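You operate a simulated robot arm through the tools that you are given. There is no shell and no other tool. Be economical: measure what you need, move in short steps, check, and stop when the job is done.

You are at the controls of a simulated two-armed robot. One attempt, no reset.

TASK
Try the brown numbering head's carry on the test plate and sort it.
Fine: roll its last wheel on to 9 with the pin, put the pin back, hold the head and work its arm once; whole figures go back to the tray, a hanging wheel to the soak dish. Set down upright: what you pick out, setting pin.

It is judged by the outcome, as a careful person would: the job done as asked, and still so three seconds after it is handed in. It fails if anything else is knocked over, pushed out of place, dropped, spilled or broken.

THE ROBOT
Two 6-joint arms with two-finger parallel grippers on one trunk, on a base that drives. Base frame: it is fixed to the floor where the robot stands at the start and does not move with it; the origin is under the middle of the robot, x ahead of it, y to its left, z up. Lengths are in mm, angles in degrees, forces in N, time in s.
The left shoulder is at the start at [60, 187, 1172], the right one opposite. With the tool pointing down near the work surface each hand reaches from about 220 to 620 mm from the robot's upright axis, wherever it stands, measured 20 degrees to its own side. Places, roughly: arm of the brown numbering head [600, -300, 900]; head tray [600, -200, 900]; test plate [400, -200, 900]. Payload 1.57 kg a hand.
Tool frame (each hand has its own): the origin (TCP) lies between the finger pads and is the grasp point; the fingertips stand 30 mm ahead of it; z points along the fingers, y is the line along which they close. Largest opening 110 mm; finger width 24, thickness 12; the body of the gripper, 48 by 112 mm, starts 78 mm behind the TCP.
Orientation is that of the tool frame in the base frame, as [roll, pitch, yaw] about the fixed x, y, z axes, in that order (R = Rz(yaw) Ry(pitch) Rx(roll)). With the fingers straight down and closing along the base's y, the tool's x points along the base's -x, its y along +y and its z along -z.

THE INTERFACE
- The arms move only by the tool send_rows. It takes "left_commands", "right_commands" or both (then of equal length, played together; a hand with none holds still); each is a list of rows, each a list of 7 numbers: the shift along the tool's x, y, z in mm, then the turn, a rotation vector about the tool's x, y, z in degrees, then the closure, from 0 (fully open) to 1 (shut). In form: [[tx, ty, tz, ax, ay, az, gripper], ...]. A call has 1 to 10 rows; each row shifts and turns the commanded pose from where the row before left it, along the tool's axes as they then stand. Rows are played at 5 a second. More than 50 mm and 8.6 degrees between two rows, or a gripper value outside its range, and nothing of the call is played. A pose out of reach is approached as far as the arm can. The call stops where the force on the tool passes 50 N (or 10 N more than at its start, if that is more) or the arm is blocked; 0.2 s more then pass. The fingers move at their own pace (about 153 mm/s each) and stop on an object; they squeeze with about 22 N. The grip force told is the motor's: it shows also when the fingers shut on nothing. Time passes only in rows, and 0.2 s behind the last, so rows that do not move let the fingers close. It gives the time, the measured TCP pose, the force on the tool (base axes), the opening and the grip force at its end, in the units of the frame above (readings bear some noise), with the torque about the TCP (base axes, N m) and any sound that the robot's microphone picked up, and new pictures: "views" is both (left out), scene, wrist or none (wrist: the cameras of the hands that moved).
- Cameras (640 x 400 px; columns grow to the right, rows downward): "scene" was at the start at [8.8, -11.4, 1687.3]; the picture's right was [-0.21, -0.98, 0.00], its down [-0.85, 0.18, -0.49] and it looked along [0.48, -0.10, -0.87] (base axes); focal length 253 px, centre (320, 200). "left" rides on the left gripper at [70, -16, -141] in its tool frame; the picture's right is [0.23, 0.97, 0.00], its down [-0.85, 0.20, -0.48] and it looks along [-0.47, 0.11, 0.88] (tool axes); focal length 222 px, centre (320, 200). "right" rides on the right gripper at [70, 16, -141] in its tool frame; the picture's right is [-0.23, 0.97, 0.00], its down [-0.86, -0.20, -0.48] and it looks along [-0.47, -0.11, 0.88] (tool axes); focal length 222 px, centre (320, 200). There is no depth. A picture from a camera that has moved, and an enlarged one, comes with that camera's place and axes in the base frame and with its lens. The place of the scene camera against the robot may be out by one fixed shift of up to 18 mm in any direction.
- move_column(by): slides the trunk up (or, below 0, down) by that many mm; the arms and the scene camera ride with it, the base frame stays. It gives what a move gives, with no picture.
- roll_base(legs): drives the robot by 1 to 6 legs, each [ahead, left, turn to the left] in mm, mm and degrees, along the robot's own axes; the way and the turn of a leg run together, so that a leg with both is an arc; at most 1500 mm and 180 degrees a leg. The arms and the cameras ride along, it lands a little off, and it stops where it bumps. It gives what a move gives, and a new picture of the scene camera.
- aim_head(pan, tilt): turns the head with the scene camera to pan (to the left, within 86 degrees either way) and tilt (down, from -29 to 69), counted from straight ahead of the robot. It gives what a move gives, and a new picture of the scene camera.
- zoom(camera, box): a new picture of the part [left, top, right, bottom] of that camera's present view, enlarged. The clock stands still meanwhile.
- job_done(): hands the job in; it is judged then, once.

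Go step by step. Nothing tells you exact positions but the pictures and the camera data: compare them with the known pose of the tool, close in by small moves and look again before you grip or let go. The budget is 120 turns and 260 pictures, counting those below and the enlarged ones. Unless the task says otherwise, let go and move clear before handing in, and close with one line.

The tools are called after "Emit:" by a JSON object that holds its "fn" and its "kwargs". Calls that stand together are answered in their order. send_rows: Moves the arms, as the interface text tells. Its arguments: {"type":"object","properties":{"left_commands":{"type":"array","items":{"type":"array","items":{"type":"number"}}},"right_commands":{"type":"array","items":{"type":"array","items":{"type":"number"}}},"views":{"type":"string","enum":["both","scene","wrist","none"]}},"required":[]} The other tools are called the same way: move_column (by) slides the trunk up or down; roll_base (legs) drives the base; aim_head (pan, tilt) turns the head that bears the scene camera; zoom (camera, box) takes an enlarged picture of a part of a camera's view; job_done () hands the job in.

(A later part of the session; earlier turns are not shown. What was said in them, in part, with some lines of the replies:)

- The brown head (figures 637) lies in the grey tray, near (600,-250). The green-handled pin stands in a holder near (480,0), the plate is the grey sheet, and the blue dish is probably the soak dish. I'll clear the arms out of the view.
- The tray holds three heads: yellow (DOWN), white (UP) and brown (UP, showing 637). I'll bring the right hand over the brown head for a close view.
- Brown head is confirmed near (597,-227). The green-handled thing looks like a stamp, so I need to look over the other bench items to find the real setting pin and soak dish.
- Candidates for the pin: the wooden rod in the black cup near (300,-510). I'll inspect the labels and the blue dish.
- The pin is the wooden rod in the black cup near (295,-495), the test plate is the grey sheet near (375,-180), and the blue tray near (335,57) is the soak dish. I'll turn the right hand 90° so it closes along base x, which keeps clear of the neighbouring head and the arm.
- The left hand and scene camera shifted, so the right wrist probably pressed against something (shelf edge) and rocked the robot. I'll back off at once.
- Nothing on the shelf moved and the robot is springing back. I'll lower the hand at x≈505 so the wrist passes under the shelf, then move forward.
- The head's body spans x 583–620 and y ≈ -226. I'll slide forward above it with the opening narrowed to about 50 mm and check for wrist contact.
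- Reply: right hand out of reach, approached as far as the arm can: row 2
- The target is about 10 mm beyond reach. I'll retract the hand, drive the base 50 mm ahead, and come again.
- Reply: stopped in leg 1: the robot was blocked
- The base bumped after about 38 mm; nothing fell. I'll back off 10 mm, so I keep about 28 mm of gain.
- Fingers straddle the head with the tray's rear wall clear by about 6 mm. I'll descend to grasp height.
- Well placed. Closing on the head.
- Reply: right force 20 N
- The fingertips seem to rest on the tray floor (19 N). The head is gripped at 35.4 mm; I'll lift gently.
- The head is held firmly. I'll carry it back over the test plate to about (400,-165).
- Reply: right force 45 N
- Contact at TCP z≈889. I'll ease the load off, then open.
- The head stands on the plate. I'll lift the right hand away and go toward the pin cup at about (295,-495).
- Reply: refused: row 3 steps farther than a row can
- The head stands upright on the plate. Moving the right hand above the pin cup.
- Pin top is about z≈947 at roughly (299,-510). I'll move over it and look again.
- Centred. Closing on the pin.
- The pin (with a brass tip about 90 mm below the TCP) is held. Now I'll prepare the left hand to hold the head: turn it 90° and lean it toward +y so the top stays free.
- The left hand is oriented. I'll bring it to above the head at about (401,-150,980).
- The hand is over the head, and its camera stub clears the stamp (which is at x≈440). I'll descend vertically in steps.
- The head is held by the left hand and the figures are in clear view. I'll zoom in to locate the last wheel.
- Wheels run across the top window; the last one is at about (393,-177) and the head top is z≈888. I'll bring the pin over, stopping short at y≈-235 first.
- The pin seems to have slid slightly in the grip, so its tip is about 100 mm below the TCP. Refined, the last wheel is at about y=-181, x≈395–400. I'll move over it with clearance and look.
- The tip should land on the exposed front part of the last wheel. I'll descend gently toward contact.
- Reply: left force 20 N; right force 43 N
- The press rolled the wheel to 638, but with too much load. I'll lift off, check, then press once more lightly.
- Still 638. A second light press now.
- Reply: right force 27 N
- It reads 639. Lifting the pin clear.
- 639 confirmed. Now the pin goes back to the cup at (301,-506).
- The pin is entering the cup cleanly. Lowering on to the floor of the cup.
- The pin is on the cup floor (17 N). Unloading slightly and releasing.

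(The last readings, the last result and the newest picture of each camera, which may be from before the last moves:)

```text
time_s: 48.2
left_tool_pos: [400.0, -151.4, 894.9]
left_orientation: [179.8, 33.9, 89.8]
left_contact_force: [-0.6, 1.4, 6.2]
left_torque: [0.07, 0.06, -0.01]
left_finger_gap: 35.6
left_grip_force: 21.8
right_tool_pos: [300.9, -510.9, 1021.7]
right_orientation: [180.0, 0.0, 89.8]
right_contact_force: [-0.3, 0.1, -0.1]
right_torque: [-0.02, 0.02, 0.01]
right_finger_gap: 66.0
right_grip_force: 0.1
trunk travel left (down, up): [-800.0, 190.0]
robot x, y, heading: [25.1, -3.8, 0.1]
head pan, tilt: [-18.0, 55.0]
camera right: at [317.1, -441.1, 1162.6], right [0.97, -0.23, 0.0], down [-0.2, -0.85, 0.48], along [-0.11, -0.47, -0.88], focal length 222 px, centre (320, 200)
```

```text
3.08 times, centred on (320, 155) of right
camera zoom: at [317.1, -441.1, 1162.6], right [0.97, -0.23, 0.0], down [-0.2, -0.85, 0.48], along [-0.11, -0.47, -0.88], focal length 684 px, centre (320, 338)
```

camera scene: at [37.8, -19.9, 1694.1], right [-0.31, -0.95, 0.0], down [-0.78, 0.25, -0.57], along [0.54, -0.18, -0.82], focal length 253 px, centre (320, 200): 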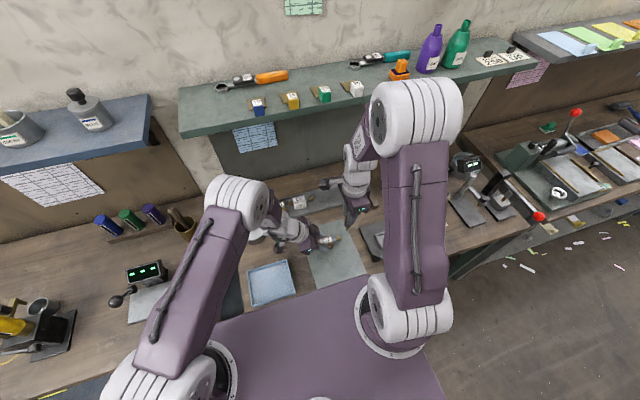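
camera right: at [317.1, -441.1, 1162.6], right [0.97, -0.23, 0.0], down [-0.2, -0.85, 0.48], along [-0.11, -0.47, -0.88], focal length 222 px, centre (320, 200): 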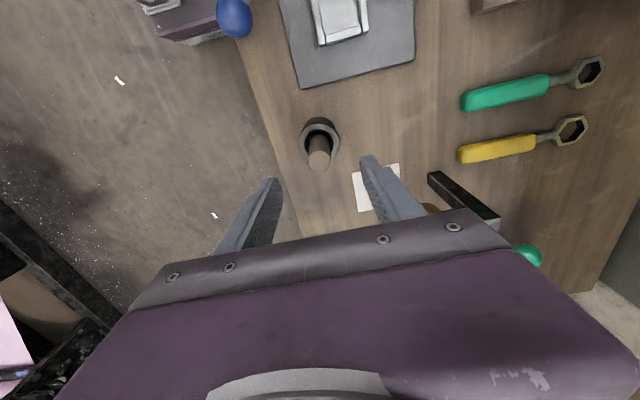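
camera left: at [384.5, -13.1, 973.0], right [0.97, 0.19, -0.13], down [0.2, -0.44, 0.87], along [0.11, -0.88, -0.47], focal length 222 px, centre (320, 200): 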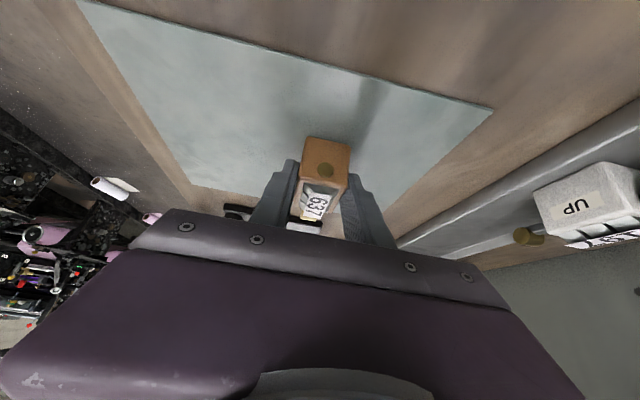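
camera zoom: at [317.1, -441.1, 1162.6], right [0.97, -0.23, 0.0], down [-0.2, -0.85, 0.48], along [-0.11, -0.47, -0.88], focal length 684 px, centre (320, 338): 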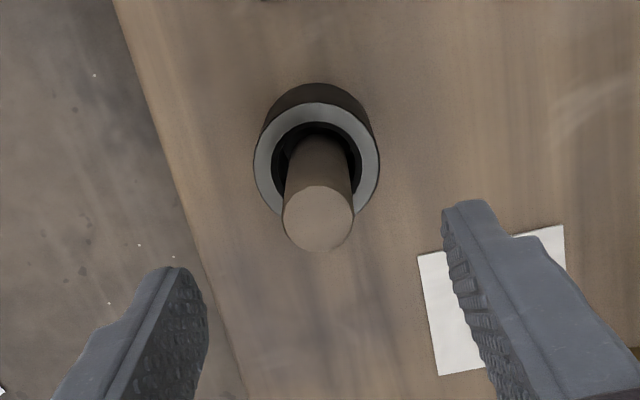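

The pin stands back in its cup. Now the right hand closes and goes above the arm's brass knob, about (400,-216), while the left keeps holding the head.

Emit:
{"fn": "send_rows", "kwargs": {"right_commands": [[37, 12.4, 0, 0, 0, 0, 0.6], [37, 12.4, 0, 0, 0, 0, 1], [37, 12.4, 0, 0, 0, 0, 1], [37, 12.4, 0, 0, 0, 0, 1], [37, 12.4, 0, 0, 0, 0, 1], [37, 12.4, 0, 0, 0, 0, 1], [37, 12.4, 0, 0, 0, 0, 1], [36, 12, 0, 0, 0, 0, 1], [0, 0, 35, 0, 0, 0, 1]], "views": "both"}}

Emit:
{"fn": "zoom", "kwargs": {"camera": "scene", "box": [315, 210, 365, 260]}}

Emit:
{"fn": "zoom", "kwargs": {"camera": "right", "box": [270, 90, 370, 220]}}

```text
time_s: 50.2
left_tool_pos: [400.6, -149.7, 896.7]
left_orientation: [179.9, 33.9, 90.0]
left_contact_force: [-0.7, 2.2, 6.4]
left_torque: [-0.1, 0.0, -0.02]
left_finger_gap: 35.9
left_grip_force: 22.0
right_tool_pos: [398.5, -211.2, 987.0]
right_orientation: [179.9, 0.0, 90.0]
right_contact_force: [-0.4, -0.6, -0.9]
right_torque: [0.01, 0.04, -0.03]
right_finger_gap: 0.0
right_grip_force: 21.3
trunk travel left (down, up): [-800.0, 190.0]
robot x, y, heading: [27.5, -3.6, -0.2]
head pan, tilt: [-18.0, 55.0]
camera scene: at [36.8, -20.8, 1694.2], right [-0.31, -0.95, 0.0], down [-0.78, 0.25, -0.57], along [0.55, -0.18, -0.82], focal length 253 px, centre (320, 200)
camera right: at [416.4, -141.5, 1126.4], right [0.97, -0.23, 0.0], down [-0.2, -0.85, 0.48], along [-0.11, -0.47, -0.88], focal length 222 px, centre (320, 200)
```

scene: 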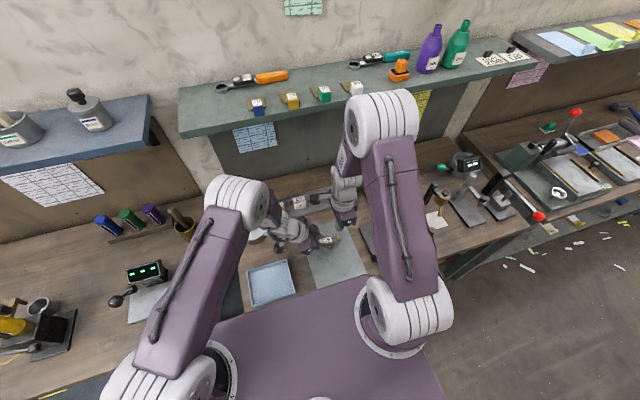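
right: 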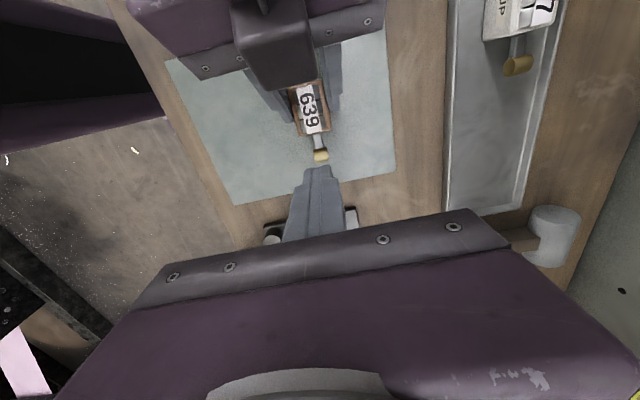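

```text
8.00 times, centred on (340, 235) of scene
camera zoom: at [36.8, -20.8, 1694.2], right [-0.31, -0.95, 0.0], down [-0.78, 0.25, -0.57], along [0.55, -0.18, -0.82], focal length 2022 px, centre (160, -80)
```

zoom: 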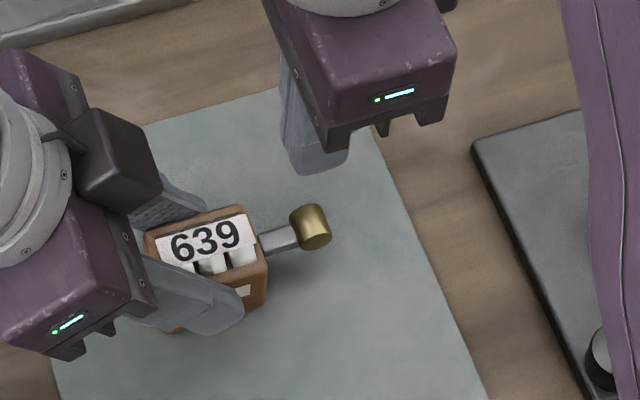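

```text
3.08 times, centred on (320, 155) of right
camera zoom: at [416.4, -141.5, 1126.4], right [0.97, -0.23, 0.0], down [-0.2, -0.85, 0.48], along [-0.11, -0.47, -0.88], focal length 684 px, centre (320, 338)
```

zoom: 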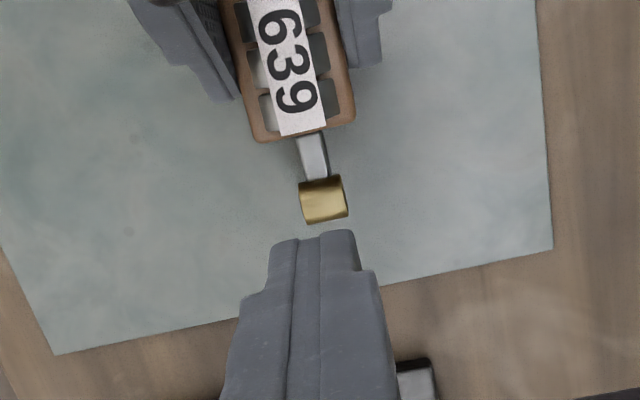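

Emit:
{"fn": "send_rows", "kwargs": {"right_commands": [[-3, 1, 25, 0, 0, 0, 1], [0, 0, 25, 0, 0, 0, 1], [0, 0, 8, 0, 0, 0, 1]], "views": "none"}}

Emit:
{"fn": "zoom", "kwargs": {"camera": "scene", "box": [315, 210, 365, 260]}}

Emit:
{"fn": "zoom", "kwargs": {"camera": "right", "box": [270, 90, 370, 220]}}

Emit:
{"fn": "zoom", "kwargs": {"camera": "left", "box": [240, 120, 400, 240]}}

```text
time_s: 51.0
left_tool_pos: [399.6, -150.3, 896.1]
left_orientation: [179.9, 34.0, 89.8]
left_contact_force: [-0.5, 0.7, 6.5]
left_torque: [0.05, 0.0, 0.0]
left_finger_gap: 35.7
left_grip_force: 21.7
right_tool_pos: [400.7, -217.1, 927.6]
right_orientation: [-180.0, 0.0, 89.9]
right_contact_force: [0.1, 0.0, 0.2]
right_torque: [0.0, 0.02, 0.02]
right_finger_gap: 0.0
right_grip_force: 21.2
trunk travel left (down, up): [-800.0, 190.0]
robot x, y, heading: [28.9, -3.5, 0.0]
head pan, tilt: [-18.0, 55.0]
```

```text
8.00 times, centred on (340, 235) of scene
camera zoom: at [36.5, -20.4, 1694.1], right [-0.31, -0.95, 0.0], down [-0.78, 0.25, -0.57], along [0.55, -0.18, -0.82], focal length 2022 px, centre (160, -80)
```

zoom: 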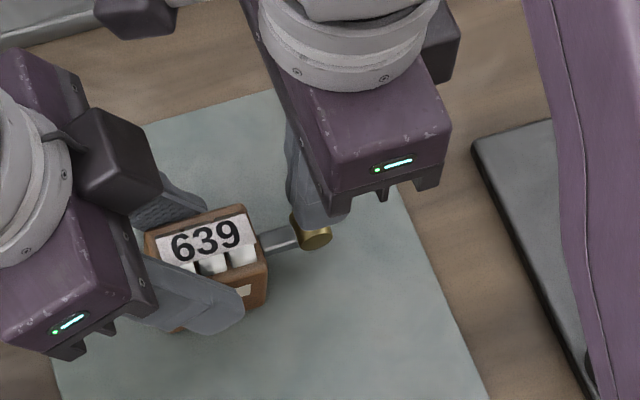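

```text
3.08 times, centred on (320, 155) of right
camera zoom: at [418.0, -147.4, 1068.4], right [0.97, -0.23, 0.0], down [-0.2, -0.85, 0.48], along [-0.11, -0.47, -0.88], focal length 684 px, centre (320, 338)
```

zoom: 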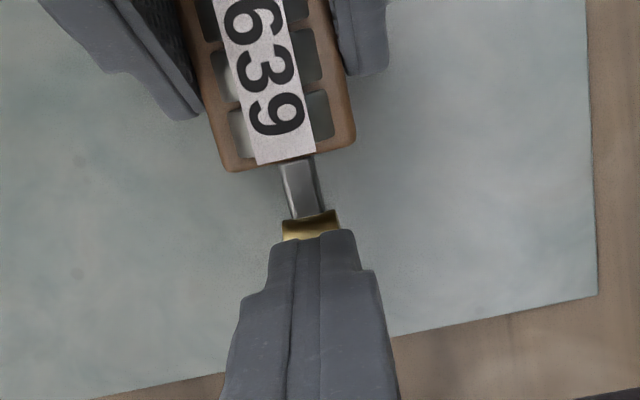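

```text
3.33 times, centred on (320, 180) of left
camera zoom: at [384.1, -12.5, 973.2], right [0.97, 0.19, -0.13], down [0.2, -0.44, 0.88], along [0.11, -0.88, -0.47], focal length 740 px, centre (320, 267)
```

zoom: 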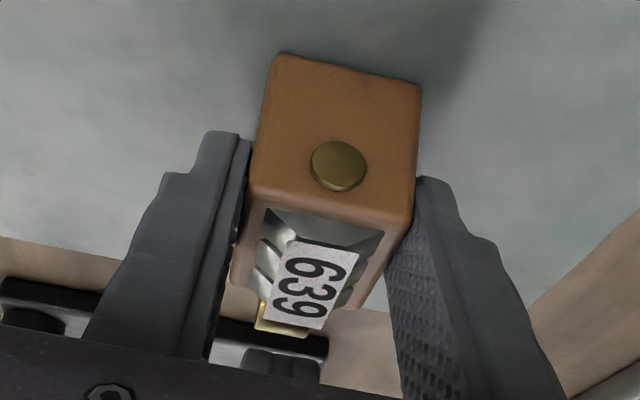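

The closed fingertips are just above the knob. Pressing it down carefully.

Emit:
{"fn": "send_rows", "kwargs": {"right_commands": [[0, 0, 5, 0, 0, 0, 1], [0, 0, 4, 0, 0, 0, 1], [0, 0, 3, 0, 0, 0, 1]], "views": "none"}}

Emit:
{"fn": "zoom", "kwargs": {"camera": "scene", "box": [315, 215, 355, 255]}}

```text
time_s: 51.8
left_tool_pos: [399.9, -150.2, 895.5]
left_orientation: [180.0, 34.0, 89.8]
left_contact_force: [-0.3, 2.8, 5.0]
left_torque: [0.17, -0.02, 0.06]
left_finger_gap: 35.6
left_grip_force: 21.9
right_tool_pos: [401.6, -217.9, 917.9]
right_orientation: [180.0, 0.0, 89.8]
right_contact_force: [-0.6, -1.6, 3.4]
right_torque: [-0.02, 0.02, -0.01]
right_finger_gap: 0.1
right_grip_force: 21.0
trunk travel left (down, up): [-800.0, 190.0]
robot x, y, heading: [26.1, -2.6, -0.1]
head pan, tilt: [-18.0, 55.0]
```

```text
10.00 times, centred on (335, 235) of scene
camera zoom: at [36.5, -20.4, 1694.1], right [-0.31, -0.95, 0.0], down [-0.78, 0.25, -0.57], along [0.55, -0.18, -0.82], focal length 2528 px, centre (170, -150)
```

zoom: 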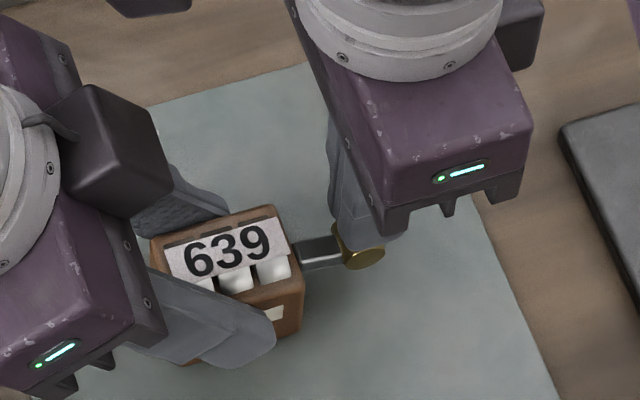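

Light contact, 3.4 N, and the lever is starting to swing down. Continuing.

Emit:
{"fn": "send_rows", "kwargs": {"right_commands": [[0, 0, 3, 0, 0, 0, 1], [0, 0, 3, 0, 0, 0, 1], [0, 0, 2, 0, 0, 0, 1]], "views": "none"}}

Emit:
{"fn": "zoom", "kwargs": {"camera": "scene", "box": [315, 215, 355, 255]}}

```text
time_s: 52.6
left_tool_pos: [398.4, -150.9, 896.3]
left_orientation: [179.9, 34.0, 89.7]
left_contact_force: [6.8, -3.7, -3.8]
left_torque: [0.68, -0.08, 0.11]
left_finger_gap: 36.0
left_grip_force: 22.1
right_tool_pos: [400.8, -219.1, 909.7]
right_orientation: [179.8, 0.0, 89.9]
right_contact_force: [-0.6, 1.2, 30.3]
right_torque: [0.27, 0.03, 0.09]
right_finger_gap: 0.1
right_grip_force: 20.9
trunk travel left (down, up): [-800.0, 190.0]
robot x, y, heading: [25.5, -0.3, 0.0]
head pan, tilt: [-18.0, 55.0]
```

```text
10.00 times, centred on (335, 235) of scene
camera zoom: at [35.5, -20.7, 1694.4], right [-0.31, -0.95, 0.0], down [-0.78, 0.25, -0.57], along [0.55, -0.18, -0.82], focal length 2528 px, centre (170, -150)
```

zoom: 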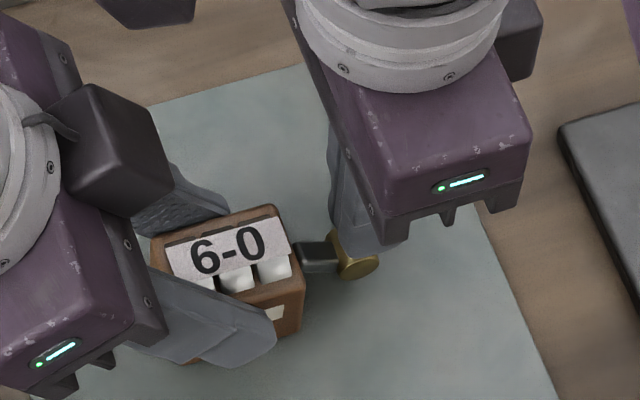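

At stroke's end it reads 6-0, with the middle wheel between figures. I'll release the arm and see what it settles at.

Emit:
{"fn": "send_rows", "kwargs": {"right_commands": [[0, 0, -5, 0, 0, 0, 1], [0, 0, -10, 0, 0, 0, 1], [0, 0, -30, 0, 0, 0, 1], [-30, 0, -20, 0, 0, 0, 1], [-40, 0, 0, 0, 0, 0, 1], [-40, 0, 0, 0, 0, 0, 1]], "views": "none"}}

Emit:
{"fn": "zoom", "kwargs": {"camera": "scene", "box": [315, 215, 355, 255]}}

Emit:
{"fn": "zoom", "kwargs": {"camera": "left", "box": [260, 120, 380, 240]}}

```text
time_s: 54.0
left_tool_pos: [399.2, -151.5, 896.6]
left_orientation: [179.8, 34.0, 89.7]
left_contact_force: [0.4, -0.1, 11.6]
left_torque: [-0.45, 0.0, 0.09]
left_finger_gap: 35.7
left_grip_force: 22.1
right_tool_pos: [400.1, -328.1, 973.6]
right_orientation: [179.9, 0.0, 90.0]
right_contact_force: [-0.3, 0.9, 0.2]
right_torque: [0.02, -0.05, -0.02]
right_finger_gap: 0.0
right_grip_force: 20.8
trunk travel left (down, up): [-800.0, 190.0]
robot x, y, heading: [21.2, -2.9, -0.4]
head pan, tilt: [-18.0, 55.0]
```

```text
10.00 times, centred on (335, 235) of scene
camera zoom: at [35.4, -21.5, 1694.1], right [-0.31, -0.95, 0.0], down [-0.78, 0.25, -0.57], along [0.55, -0.18, -0.82], focal length 2528 px, centre (170, -150)
```

zoom: 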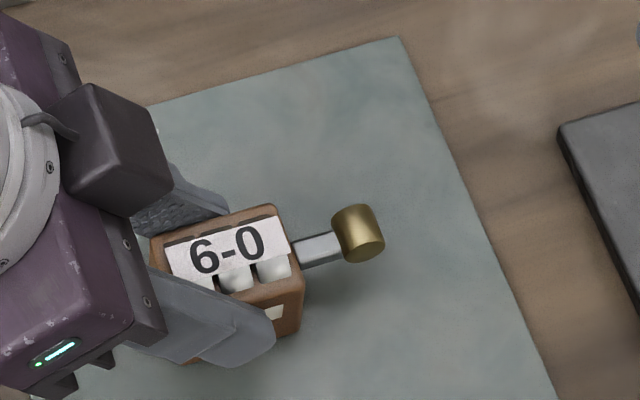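

```text
3.33 times, centred on (320, 180) of left
camera zoom: at [383.7, -12.9, 973.7], right [0.97, 0.19, -0.12], down [0.2, -0.44, 0.88], along [0.11, -0.88, -0.47], focal length 740 px, centre (320, 267)
```

zoom: 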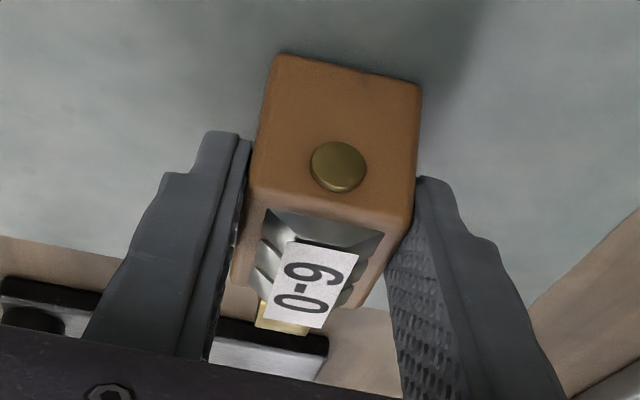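

The middle wheel hangs (6-0), so the head belongs in the soak dish, the blue tray centred near (330,55). I'll lift it straight up with the left hand, then move -x to clear the stamp.

Emit:
{"fn": "send_rows", "kwargs": {"left_commands": [[-5.6, 0, -8.3, 0, 0, 0, 0.9], [-11.2, 0, -16.6, 0, 0, 0, 0.9], [-14, 0, -20.7, 0, 0, 0, 0.9], [-8, 0, -12.4, 0, 0, 0, 0.9], [0, -25, 0, 0, 0, 0, 0.9], [0, -25, 0, 0, 0, 0, 0.9], [0, -22, 0, 0, 0, 0, 0.9]], "views": "scene"}}

Emit:
{"fn": "zoom", "kwargs": {"camera": "scene", "box": [230, 180, 390, 310]}}

```text
time_s: 55.6
left_tool_pos: [326.0, -153.0, 966.9]
left_orientation: [179.8, 34.0, 89.9]
left_contact_force: [-0.1, -0.4, -0.6]
left_torque: [0.04, 0.0, -0.02]
left_finger_gap: 35.5
left_grip_force: 21.7
right_tool_pos: [401.6, -328.3, 973.6]
right_orientation: [180.0, 0.1, 89.9]
right_contact_force: [-0.2, -0.6, 0.3]
right_torque: [0.01, -0.01, 0.02]
right_finger_gap: 0.0
right_grip_force: 21.6
trunk travel left (down, up): [-800.0, 190.0]
robot x, y, heading: [24.2, -0.9, 0.0]
head pan, tilt: [-18.0, 55.0]
camera scene: at [36.9, -21.7, 1694.1], right [-0.31, -0.95, 0.0], down [-0.78, 0.25, -0.57], along [0.55, -0.18, -0.82], focal length 253 px, centre (320, 200)
```

scene: 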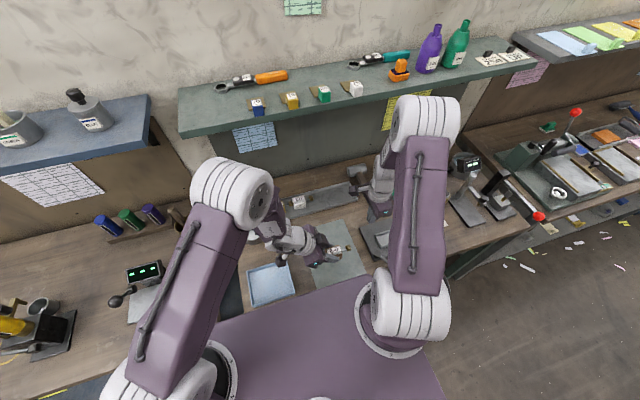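

```text
3.08 times, centred on (310, 245) of scene
camera zoom: at [36.9, -21.7, 1694.1], right [-0.31, -0.95, 0.0], down [-0.78, 0.25, -0.57], along [0.55, -0.18, -0.82], focal length 778 px, centre (351, 62)
```

zoom: 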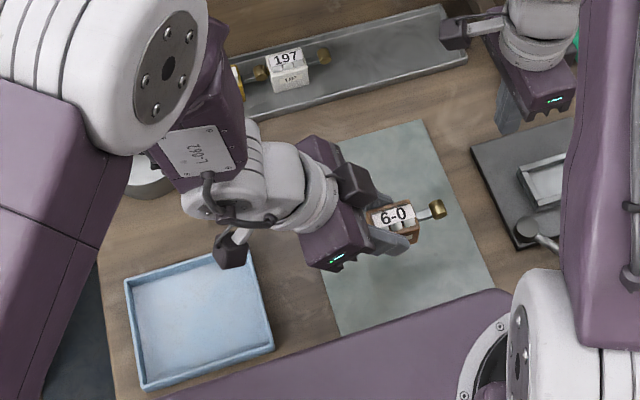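

Held well. Moving +y over the dish.

Emit:
{"fn": "send_rows", "kwargs": {"left_commands": [[38, 0, -25.8, 0, 0, 0, 0.9], [38, 0, -25.8, 0, 0, 0, 0.9], [38, 0, -25.8, 0, 0, 0, 0.9], [38, 0, -25.8, 0, 0, 0, 0.9], [38, 0, -25.8, 0, 0, 0, 0.9]], "views": "both"}}

Emit:
{"fn": "zoom", "kwargs": {"camera": "scene", "box": [220, 180, 380, 310]}}

Emit:
{"fn": "zoom", "kwargs": {"camera": "left", "box": [160, 80, 480, 280]}}

```text
time_s: 56.8
left_tool_pos: [365.8, 66.5, 991.5]
left_orientation: [-179.6, 34.0, 90.0]
left_contact_force: [-0.1, 1.9, -1.3]
left_torque: [0.03, -0.02, -0.01]
left_finger_gap: 35.7
left_grip_force: 21.6
left hand out of reach, approached as far as the arm can: row 1, 2, 3, 4
right_tool_pos: [401.8, -327.8, 974.1]
right_orientation: [180.0, 0.0, 89.9]
right_contact_force: [-0.3, -1.1, -1.2]
right_torque: [0.03, -0.01, 0.01]
right_finger_gap: 0.0
right_grip_force: 20.8
trunk travel left (down, up): [-800.0, 190.0]
robot x, y, heading: [22.6, 2.0, -0.2]
head pan, tilt: [-18.0, 55.0]
camera scene: at [37.4, -18.8, 1694.1], right [-0.31, -0.95, 0.0], down [-0.78, 0.25, -0.57], along [0.55, -0.18, -0.82], focal length 253 px, centre (320, 200)
camera left: at [350.5, 205.8, 1069.1], right [0.97, 0.18, -0.13], down [0.2, -0.44, 0.87], along [0.1, -0.88, -0.47], focal length 222 px, centre (320, 200)
```

scene: 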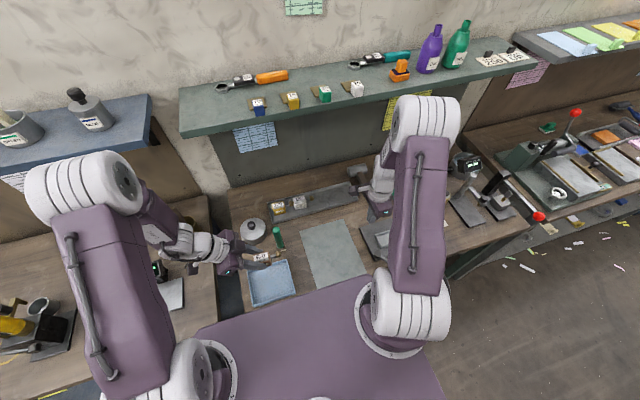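
left: 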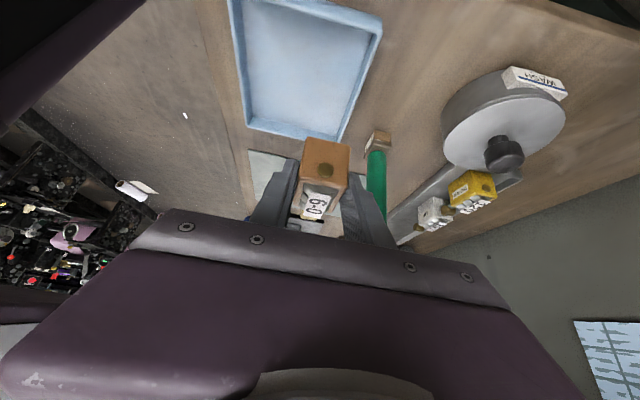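

```text
3.08 times, centred on (300, 245) of scene
camera zoom: at [37.4, -18.8, 1694.1], right [-0.31, -0.95, 0.0], down [-0.78, 0.25, -0.57], along [0.55, -0.18, -0.82], focal length 778 px, centre (382, 62)
```

zoom: 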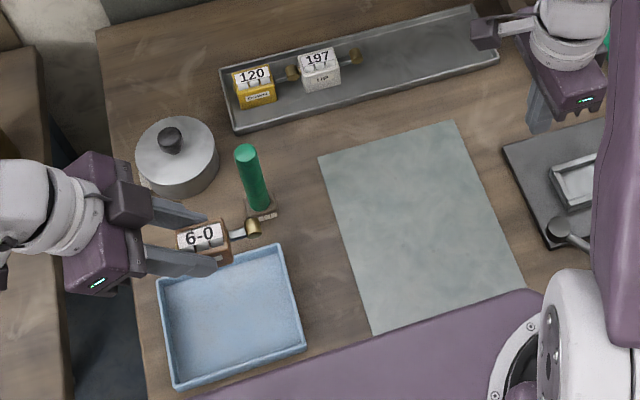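

```text
2.00 times, centred on (320, 180) of left
camera zoom: at [350.5, 205.8, 1069.1], right [0.97, 0.18, -0.13], down [0.2, -0.44, 0.87], along [0.1, -0.88, -0.47], focal length 444 px, centre (320, 240)
```

zoom: 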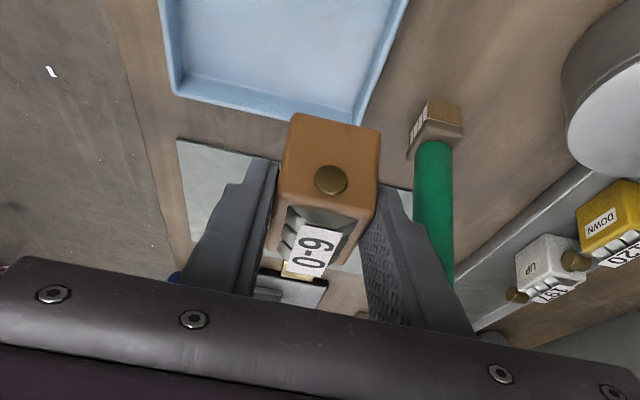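

The hand was limited by inner reach (it sits at x=366). Rolling the base back 40 mm will put the target comfortably in reach. The lidded pot is labelled WASH, so the open blue tray is the soak dish.

Emit:
{"fn": "roll_base", "kwargs": {"legs": [[-40, 0, 0]]}}

Emit:
{"fn": "zoom", "kwargs": {"camera": "scene", "box": [220, 180, 380, 310]}}

Emit:
{"fn": "zoom", "kwargs": {"camera": "left", "box": [160, 0, 480, 260]}}

```text
time_s: 57.6
left_tool_pos: [332.0, 66.4, 990.3]
left_orientation: [-179.3, 33.9, 90.1]
left_contact_force: [0.9, -0.5, -1.5]
left_torque: [0.02, 0.05, -0.03]
left_finger_gap: 35.8
left_grip_force: 22.1
right_tool_pos: [367.2, -329.0, 968.9]
right_orientation: [-179.7, -0.1, 90.0]
right_contact_force: [0.1, 0.8, 0.1]
right_torque: [-0.01, 0.07, -0.01]
right_finger_gap: 0.0
right_grip_force: 21.1
trunk travel left (down, up): [-800.0, 190.0]
robot x, y, heading: [-17.9, 0.9, -0.3]
head pan, tilt: [-18.0, 55.0]
camera scene: at [8.0, -21.8, 1693.9], right [-0.31, -0.95, 0.0], down [-0.78, 0.25, -0.57], along [0.54, -0.18, -0.82], focal length 253 px, centre (320, 200)
```

scene: 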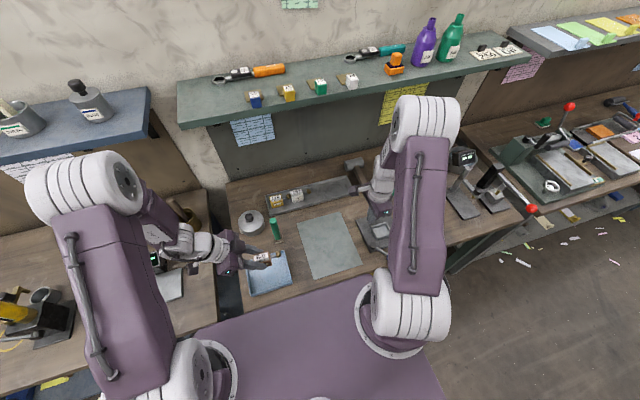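

```text
3.08 times, centred on (300, 245) of scene
camera zoom: at [8.0, -21.8, 1693.9], right [-0.31, -0.95, 0.0], down [-0.78, 0.25, -0.57], along [0.54, -0.18, -0.82], focal length 778 px, centre (382, 62)
```

zoom: 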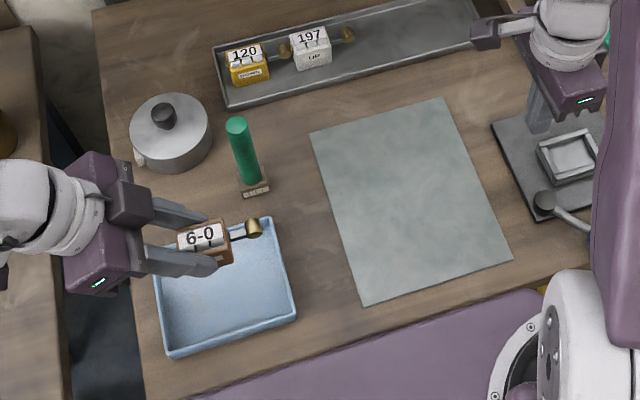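

```text
1.54 times, centred on (320, 130) of left
camera zoom: at [317.6, 203.5, 1067.3], right [0.97, 0.19, -0.14], down [0.21, -0.44, 0.87], along [0.1, -0.88, -0.47], focal length 342 px, centre (320, 308)
```

zoom: 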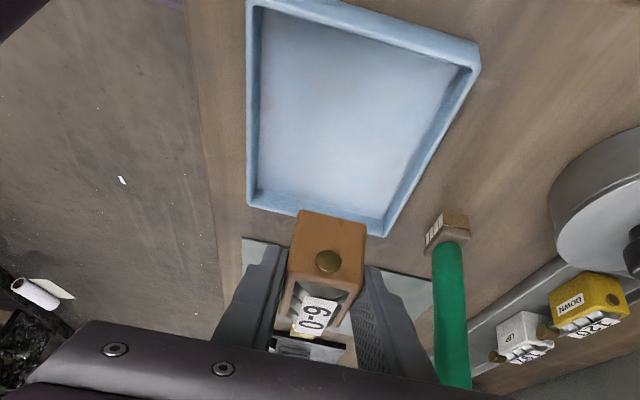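

Good. I'll shift to y≈84 and lower toward the dish floor.

Emit:
{"fn": "send_rows", "kwargs": {"left_commands": [[14, -2, -9.5, 0, 0, 0, 0.9], [11.2, 0, 16.6, 0, 0, 0, 0.9], [11.2, 0, 16.6, 0, 0, 0, 0.9], [11.2, 0, 16.6, 0, 0, 0, 0.9]], "views": "wrist"}}

Emit:
{"fn": "zoom", "kwargs": {"camera": "scene", "box": [230, 220, 310, 300]}}

```text
time_s: 58.6
left_tool_pos: [350.4, 86.9, 944.0]
left_orientation: [-179.2, 33.9, 90.2]
left_contact_force: [0.1, 0.0, -1.8]
left_torque: [-0.01, 0.02, -0.03]
left_finger_gap: 35.6
left_grip_force: 22.1
left hand out of reach, approached as far as the arm can: row 2, 3, 4
right_tool_pos: [363.5, -328.0, 972.6]
right_orientation: [-179.9, 0.0, 89.9]
right_contact_force: [0.5, 0.3, 0.7]
right_torque: [-0.04, 0.07, 0.0]
right_finger_gap: 0.1
right_grip_force: 20.8
trunk travel left (down, up): [-800.0, 190.0]
robot x, y, heading: [-17.3, -0.9, -0.1]
head pan, tilt: [-18.0, 55.0]
camera left: at [336.8, 224.2, 1022.2], right [0.97, 0.18, -0.14], down [0.21, -0.44, 0.87], along [0.1, -0.88, -0.47], focal length 222 px, centre (320, 200)
```

left: 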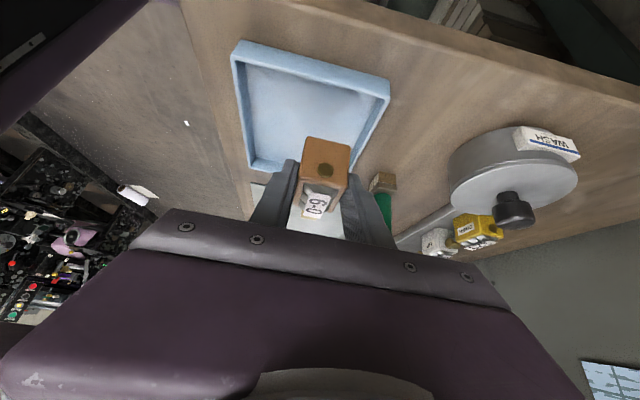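

```text
5.00 times, centred on (270, 260) of scene
camera zoom: at [-0.3, -20.5, 1694.1], right [-0.31, -0.95, 0.0], down [-0.78, 0.25, -0.57], along [0.54, -0.18, -0.82], focal length 1264 px, centre (570, -100)
```

zoom: 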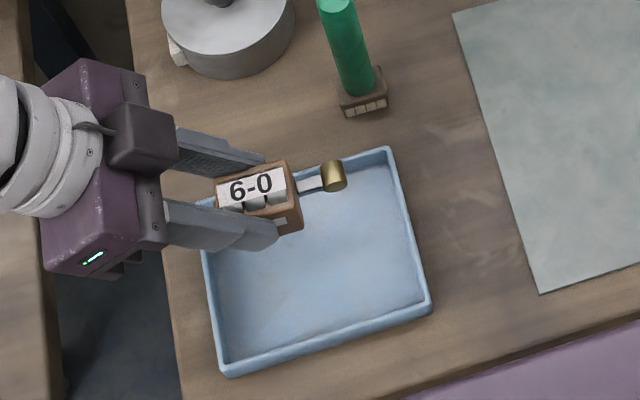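

Still limited by inner reach. I'll raise the right hand for safety and roll back another 50 mm.

Emit:
{"fn": "send_rows", "kwargs": {"right_commands": [[0, 0, -40, 0, 0, 0, 1], [0, 0, -40, 0, 0, 0, 1]], "views": "none"}}

Emit:
{"fn": "roll_base", "kwargs": {"legs": [[-50, 0, 0]]}}

Emit:
{"fn": "zoom", "kwargs": {"camera": "scene", "box": [220, 190, 320, 290]}}

```text
time_s: 59.2
left_tool_pos: [349.5, 86.5, 945.4]
left_orientation: [-179.3, 33.9, 90.2]
left_contact_force: [-0.2, -0.3, -1.2]
left_torque: [-0.04, -0.04, 0.02]
left_finger_gap: 35.7
left_grip_force: 22.3
right_tool_pos: [362.4, -325.3, 1054.1]
right_orientation: [180.0, 0.1, 89.9]
right_contact_force: [-0.2, 0.0, -0.4]
right_torque: [-0.02, 0.01, 0.03]
right_finger_gap: 0.0
right_grip_force: 21.0
trunk travel left (down, up): [-800.0, 190.0]
robot x, y, heading: [-14.9, -3.7, -0.1]
head pan, tilt: [-18.0, 55.0]
```

```text
time_s: 60.2
left_tool_pos: [304.8, 85.6, 943.0]
left_orientation: [-179.0, 33.8, 90.3]
left_contact_force: [-0.1, -0.5, -1.8]
left_torque: [0.0, 0.03, 0.01]
left_finger_gap: 35.8
left_grip_force: 22.1
right_tool_pos: [318.1, -328.9, 1048.6]
right_orientation: [-179.8, 0.0, 89.9]
right_contact_force: [0.9, 0.6, 0.2]
right_torque: [-0.03, 0.08, 0.01]
right_finger_gap: 0.0
right_grip_force: 21.0
trunk travel left (down, up): [-800.0, 190.0]
robot x, y, heading: [-65.7, 1.3, -0.3]
head pan, tilt: [-18.0, 55.0]
camera scene: at [-42.2, -21.3, 1693.9], right [-0.31, -0.95, 0.0], down [-0.78, 0.26, -0.57], along [0.54, -0.18, -0.82], focal length 253 px, centre (320, 200)
```

scene: 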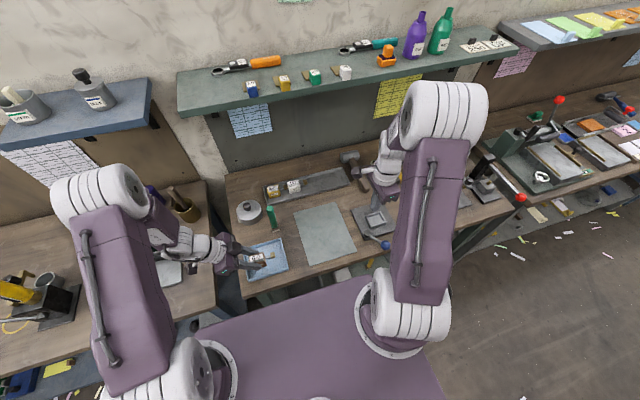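

```text
4.00 times, centred on (270, 240) of scene
camera zoom: at [-42.2, -21.3, 1693.9], right [-0.31, -0.95, 0.0], down [-0.78, 0.26, -0.57], along [0.54, -0.18, -0.82], focal length 1011 px, centre (520, 40)
```

zoom: 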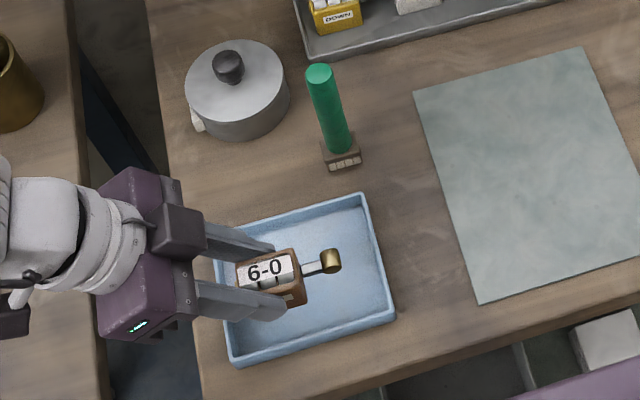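

Now within reach. Moving to the dish's middle and lowering.

Emit:
{"fn": "send_rows", "kwargs": {"left_commands": [[0, 20, 0, 0, 0, 0, 0.9], [6, 0, 14, 0, 0, 0, 0.9], [6, 0, 10, 0, 0, 0, 0.9]], "views": "wrist"}}

Emit:
{"fn": "zoom", "kwargs": {"camera": "scene", "box": [220, 210, 300, 290]}}

Emit:
{"fn": "zoom", "kwargs": {"camera": "left", "box": [200, 50, 440, 260]}}

```text
time_s: 61.0
left_tool_pos: [318.1, 82.2, 918.5]
left_orientation: [-179.5, 33.8, 89.9]
left_contact_force: [-0.6, 0.5, -0.4]
left_torque: [0.01, -0.01, 0.01]
left_finger_gap: 35.7
left_grip_force: 22.3
right_tool_pos: [310.4, -328.2, 1053.7]
right_orientation: [179.9, -0.1, 89.9]
right_contact_force: [0.1, -0.5, 0.2]
right_torque: [-0.01, 0.01, 0.02]
right_finger_gap: 0.1
right_grip_force: 21.0
trunk travel left (down, up): [-800.0, 190.0]
robot x, y, heading: [-64.9, 1.8, -0.2]
head pan, tilt: [-18.0, 55.0]
camera left: at [304.5, 220.6, 996.7], right [0.97, 0.18, -0.13], down [0.2, -0.45, 0.87], along [0.1, -0.88, -0.47], focal length 222 px, centre (320, 200)
```

left: 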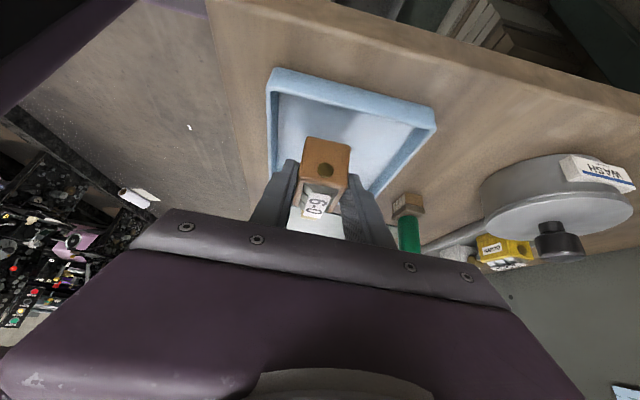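

```text
5.00 times, centred on (260, 250) of scene
camera zoom: at [-54.0, -20.9, 1694.1], right [-0.31, -0.95, 0.0], down [-0.78, 0.26, -0.57], along [0.55, -0.18, -0.82], focal length 1264 px, centre (620, -50)
```

zoom: 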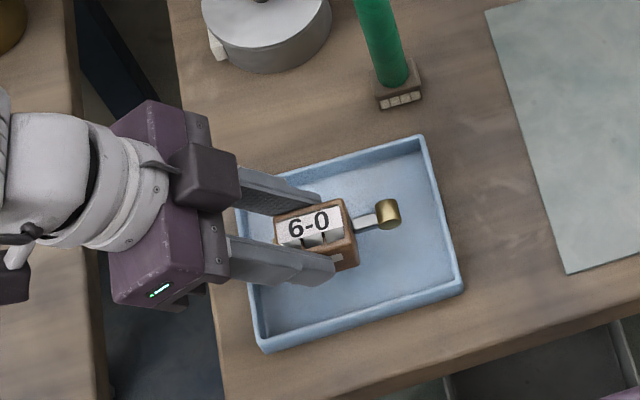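

```text
1.90 times, centred on (320, 155) of left
camera zoom: at [304.5, 220.6, 996.7], right [0.97, 0.18, -0.13], down [0.2, -0.45, 0.87], along [0.1, -0.88, -0.47], focal length 423 px, centre (320, 286)
```

zoom: 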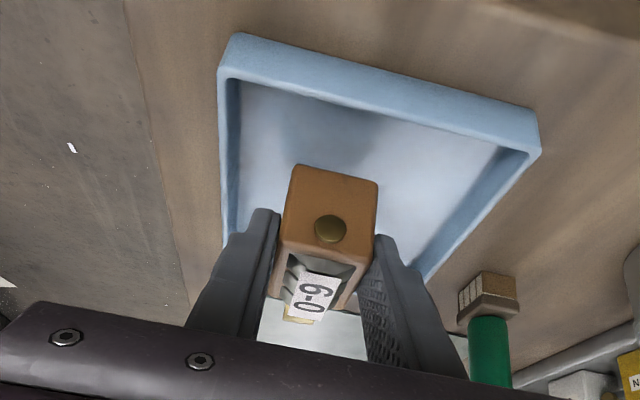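

Emit:
{"fn": "send_rows", "kwargs": {"left_commands": [[5, 4, 7, 0, 0, 0, 0.9], [2.3, 0, 3.3, 0, 0, 0, 0.9], [1.1, 0, 1.7, 0, 0, 0, 0.9], [0, 0, 0, 0, 0, 0, 0.9]], "views": "none"}}

Emit:
{"fn": "send_rows", "kwargs": {"left_commands": [[1.1, 0, 1.7, 0, 0, 0, 0.9], [1.1, 0, 1.7, 0, 0, 0, 0.9]], "views": "none"}}

```text
time_s: 62.0
left_tool_pos: [324.4, 82.9, 903.4]
left_orientation: [-179.3, 33.8, 90.1]
left_contact_force: [0.3, 0.1, -1.5]
left_torque: [0.03, 0.0, 0.0]
left_finger_gap: 35.8
left_grip_force: 22.3
right_tool_pos: [312.8, -327.0, 1052.7]
right_orientation: [180.0, -0.1, 89.9]
right_contact_force: [-0.1, -0.5, 0.3]
right_torque: [0.02, 0.0, -0.01]
right_finger_gap: 0.2
right_grip_force: 21.1
trunk travel left (down, up): [-800.0, 190.0]
robot x, y, heading: [-63.6, -2.2, -0.2]
head pan, tilt: [-18.0, 55.0]
```

```text
time_s: 62.6
left_tool_pos: [322.3, 82.5, 899.3]
left_orientation: [-179.4, 33.7, 90.0]
left_contact_force: [-0.2, 0.3, -0.9]
left_torque: [-0.01, 0.01, -0.04]
left_finger_gap: 35.9
left_grip_force: 21.6
right_tool_pos: [311.7, -328.7, 1051.9]
right_orientation: [-179.9, 0.0, 90.0]
right_contact_force: [-0.3, -0.3, 0.5]
right_torque: [-0.03, 0.0, 0.0]
right_finger_gap: 0.0
right_grip_force: 21.3
trunk travel left (down, up): [-800.0, 190.0]
robot x, y, heading: [-62.4, -0.4, -0.4]
head pan, tilt: [-18.0, 55.0]
```

Emit:
{"fn": "send_rows", "kwargs": {"left_commands": [[0.6, 0, 0.9, 0, 0, 0, 0.9], [0.6, 0, 0.9, 0, 0, 0, 0.9]], "views": "none"}}

Emit:
{"fn": "zoom", "kwargs": {"camera": "left", "box": [200, 50, 440, 260]}}

```text
time_s: 63.2
left_tool_pos: [324.3, 83.9, 897.3]
left_orientation: [-179.3, 33.8, 90.1]
left_contact_force: [1.3, -0.6, 0.0]
left_torque: [-0.06, 0.01, 0.0]
left_finger_gap: 35.7
left_grip_force: 22.0
right_tool_pos: [312.5, -327.2, 1053.0]
right_orientation: [-180.0, -0.1, 89.9]
right_contact_force: [0.3, 0.5, 0.8]
right_torque: [0.0, 0.04, -0.01]
right_finger_gap: 0.0
right_grip_force: 21.1
trunk travel left (down, up): [-800.0, 190.0]
robot x, y, heading: [-68.3, -2.0, -0.2]
head pan, tilt: [-18.0, 55.0]
```

```text
1.90 times, centred on (320, 155) of left
camera zoom: at [310.2, 220.8, 975.5], right [0.97, 0.18, -0.14], down [0.21, -0.45, 0.87], along [0.1, -0.88, -0.47], focal length 423 px, centre (320, 286)
```

zoom: 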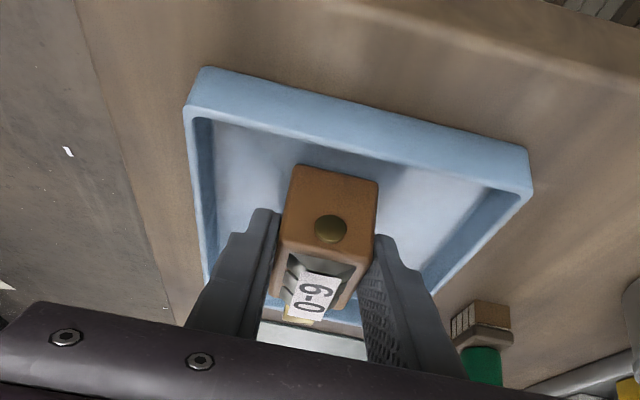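

Emit:
{"fn": "send_rows", "kwargs": {"left_commands": [[0.6, 0, 0.9, 0, 0, 0, 0.9], [0, 0, 0, 0, 0, 0, 0.9]], "views": "none"}}

```text
time_s: 63.8
left_tool_pos: [324.5, 83.9, 896.3]
left_orientation: [-179.4, 33.9, 89.9]
left_contact_force: [0.3, 1.4, 12.1]
left_torque: [-0.45, -0.26, 0.1]
left_finger_gap: 35.6
left_grip_force: 22.4
right_tool_pos: [312.2, -329.0, 1053.4]
right_orientation: [179.9, 0.1, 90.1]
right_contact_force: [0.8, 0.3, -0.6]
right_torque: [0.0, 0.01, -0.01]
right_finger_gap: 0.3
right_grip_force: 21.3
trunk travel left (down, up): [-800.0, 190.0]
robot x, y, heading: [-65.8, -2.7, -0.1]
head pan, tilt: [-18.0, 55.0]
```

Contact on the dish floor. Opening to about 50 mm and withdrawing straight up.

Emit:
{"fn": "send_rows", "kwargs": {"left_commands": [[0, 0, 0, 0, 0, 0, 0.65], [0, 0, 0, 0, 0, 0, 0.56], [-5.6, 0, -8.3, 0, 0, 0, 0.56], [-11.2, 0, -16.6, 0, 0, 0, 0.56], [-14, 0, -20.7, 0, 0, 0, 0.56], [-20, 0, -29, 0, 0, 0, 0.56], [-10, 0, -40, 0, 0, 0, 0.4]], "views": "both"}}

Emit:
{"fn": "zoom", "kwargs": {"camera": "scene", "box": [220, 190, 320, 290]}}

```text
time_s: 65.4
left_tool_pos: [323.9, 96.6, 1026.1]
left_orientation: [-179.2, 33.9, 90.0]
left_contact_force: [-0.1, -0.3, -0.2]
left_torque: [-0.02, -0.03, -0.03]
left_finger_gap: 66.2
left_grip_force: 0.0
right_tool_pos: [312.7, -327.8, 1052.9]
right_orientation: [179.9, 0.1, 89.9]
right_contact_force: [-0.1, 0.3, 0.2]
right_torque: [-0.01, 0.01, 0.0]
right_finger_gap: 0.0
right_grip_force: 21.5
trunk travel left (down, up): [-800.0, 190.0]
robot x, y, heading: [-64.2, -0.9, -0.5]
head pan, tilt: [-18.0, 55.0]
camera scene: at [-52.7, -20.6, 1694.0], right [-0.31, -0.95, 0.0], down [-0.78, 0.26, -0.57], along [0.55, -0.18, -0.82], focal length 253 px, centre (320, 200)
camera left: at [310.6, 234.2, 1103.9], right [0.97, 0.18, -0.14], down [0.21, -0.45, 0.87], along [0.1, -0.88, -0.47], focal length 222 px, centre (320, 200)
```

scene: 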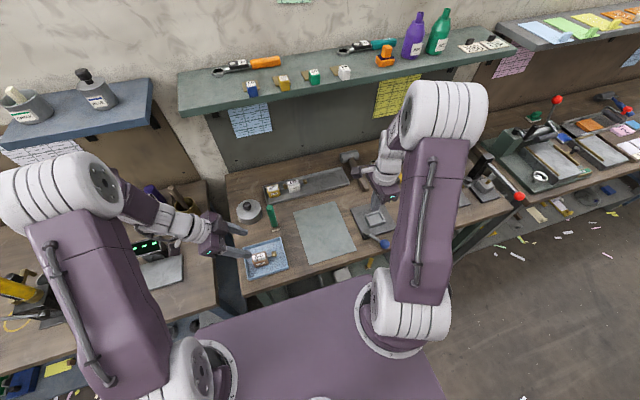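
left: 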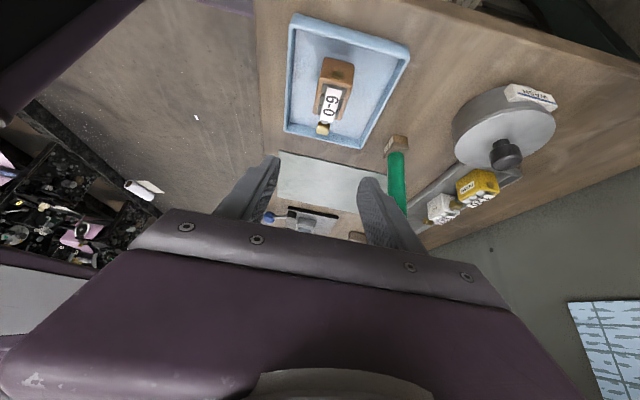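

```text
4.00 times, centred on (270, 240) of scene
camera zoom: at [-52.7, -20.6, 1694.0], right [-0.31, -0.95, 0.0], down [-0.78, 0.26, -0.57], along [0.55, -0.18, -0.82], focal length 1011 px, centre (520, 40)
```

zoom: 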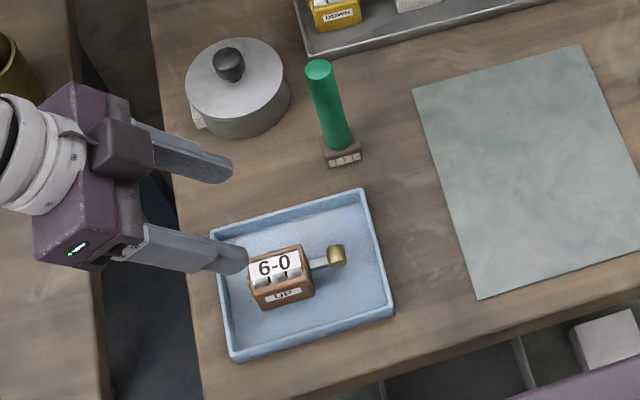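

The head stands upright in the soak dish. A last check on the pin and the rest of the bench.

Emit:
{"fn": "aim_head", "kwargs": {"pan": -45, "tilt": 55}}

Emit:
{"fn": "zoom", "kwargs": {"camera": "right", "box": [160, 20, 640, 260]}}

```text
time_s: 66.3
left_tool_pos: [326.0, 94.9, 1024.4]
left_orientation: [-179.3, 33.7, 90.1]
left_contact_force: [0.9, 0.8, -0.6]
left_torque: [0.03, 0.01, -0.01]
left_finger_gap: 66.2
left_grip_force: 0.0
right_tool_pos: [312.7, -327.6, 1052.0]
right_orientation: [180.0, 0.0, 89.9]
right_contact_force: [-0.2, 0.2, -0.7]
right_torque: [-0.02, 0.01, 0.0]
right_finger_gap: 0.0
right_grip_force: 21.7
trunk travel left (down, up): [-800.0, 190.0]
robot x, y, heading: [-64.3, -4.8, -0.1]
head pan, tilt: [-45.0, 55.0]
camera scene: at [-68.6, -49.8, 1694.1], right [-0.71, -0.71, 0.0], down [-0.58, 0.58, -0.57], along [0.4, -0.41, -0.82], focal length 253 px, centre (320, 200)
```

scene: 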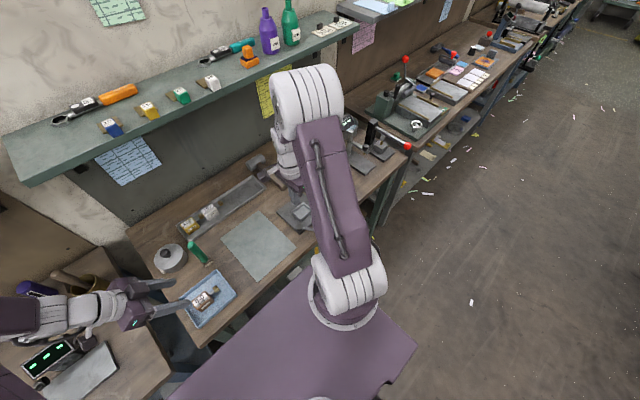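

```text
1.33 times, centred on (400, 140) of right
camera zoom: at [330.0, -258.8, 1192.9], right [0.97, -0.23, 0.0], down [-0.2, -0.85, 0.48], along [-0.11, -0.47, -0.88], focal length 296 px, centre (213, 280)
```

zoom: 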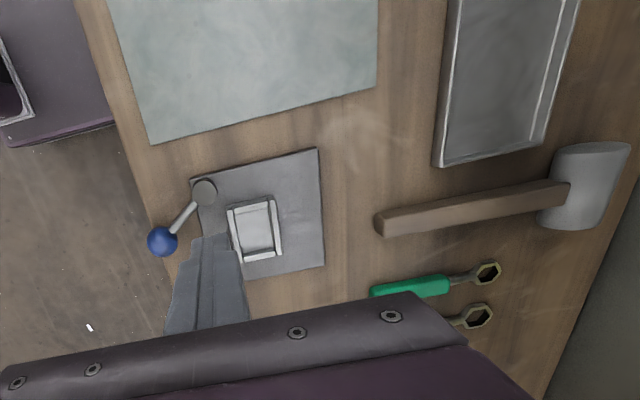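

Emit:
{"fn": "send_rows", "kwargs": {"right_commands": [[-40, 0, -15, 0, 0, 0, 0.4], [-40, 0, -15, 0, 0, 0, 0.3], [-40, 0, -10, 0, 0, 0, 0.2]], "views": "wrist"}}

Emit:
{"fn": "zoom", "kwargs": {"camera": "scene", "box": [150, 210, 270, 330]}}

```text
time_s: 67.1
left_tool_pos: [325.3, 95.4, 1024.6]
left_orientation: [-179.3, 33.8, 90.0]
left_contact_force: [-0.5, -0.2, 0.4]
left_torque: [-0.02, 0.01, -0.01]
left_finger_gap: 65.9
left_grip_force: 0.1
right_tool_pos: [311.5, -448.8, 1090.9]
right_orientation: [180.0, 0.1, 90.0]
right_contact_force: [-0.2, 0.1, 0.4]
right_torque: [0.01, -0.04, -0.01]
right_finger_gap: 88.2
right_grip_force: 0.1
trunk travel left (down, up): [-800.0, 190.0]
robot x, y, heading: [-63.9, 2.2, -0.3]
head pan, tilt: [-45.0, 55.0]
camera right: at [328.1, -379.6, 1232.2], right [0.97, -0.23, 0.0], down [-0.2, -0.86, 0.48], along [-0.11, -0.47, -0.88], focal length 222 px, centre (320, 200)
```

right: 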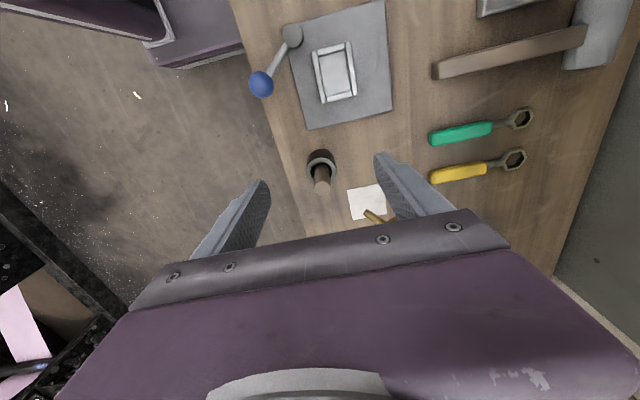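

```text
3.33 times, centred on (210, 270) of scene
camera zoom: at [-68.6, -51.2, 1694.0], right [-0.71, -0.71, 0.0], down [-0.58, 0.58, -0.57], along [0.4, -0.41, -0.82], focal length 842 px, centre (687, -33)
```

zoom: 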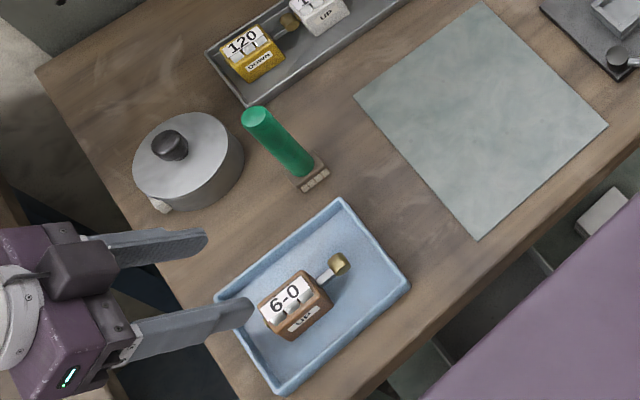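

The pin stands in its cup, the head is upright in the soak dish, and both hands are empty and clear. Handing in.

Emit:
{"fn": "job_done", "kwargs": {}}

```text
The job is handed in.
```

I tried the brown head's carry on the test plate: from 639, one stroke of the arm left it at 6-0 with the middle wheel hanging, so it now stands upright in the soak dish and the setting pin is back in its cup.
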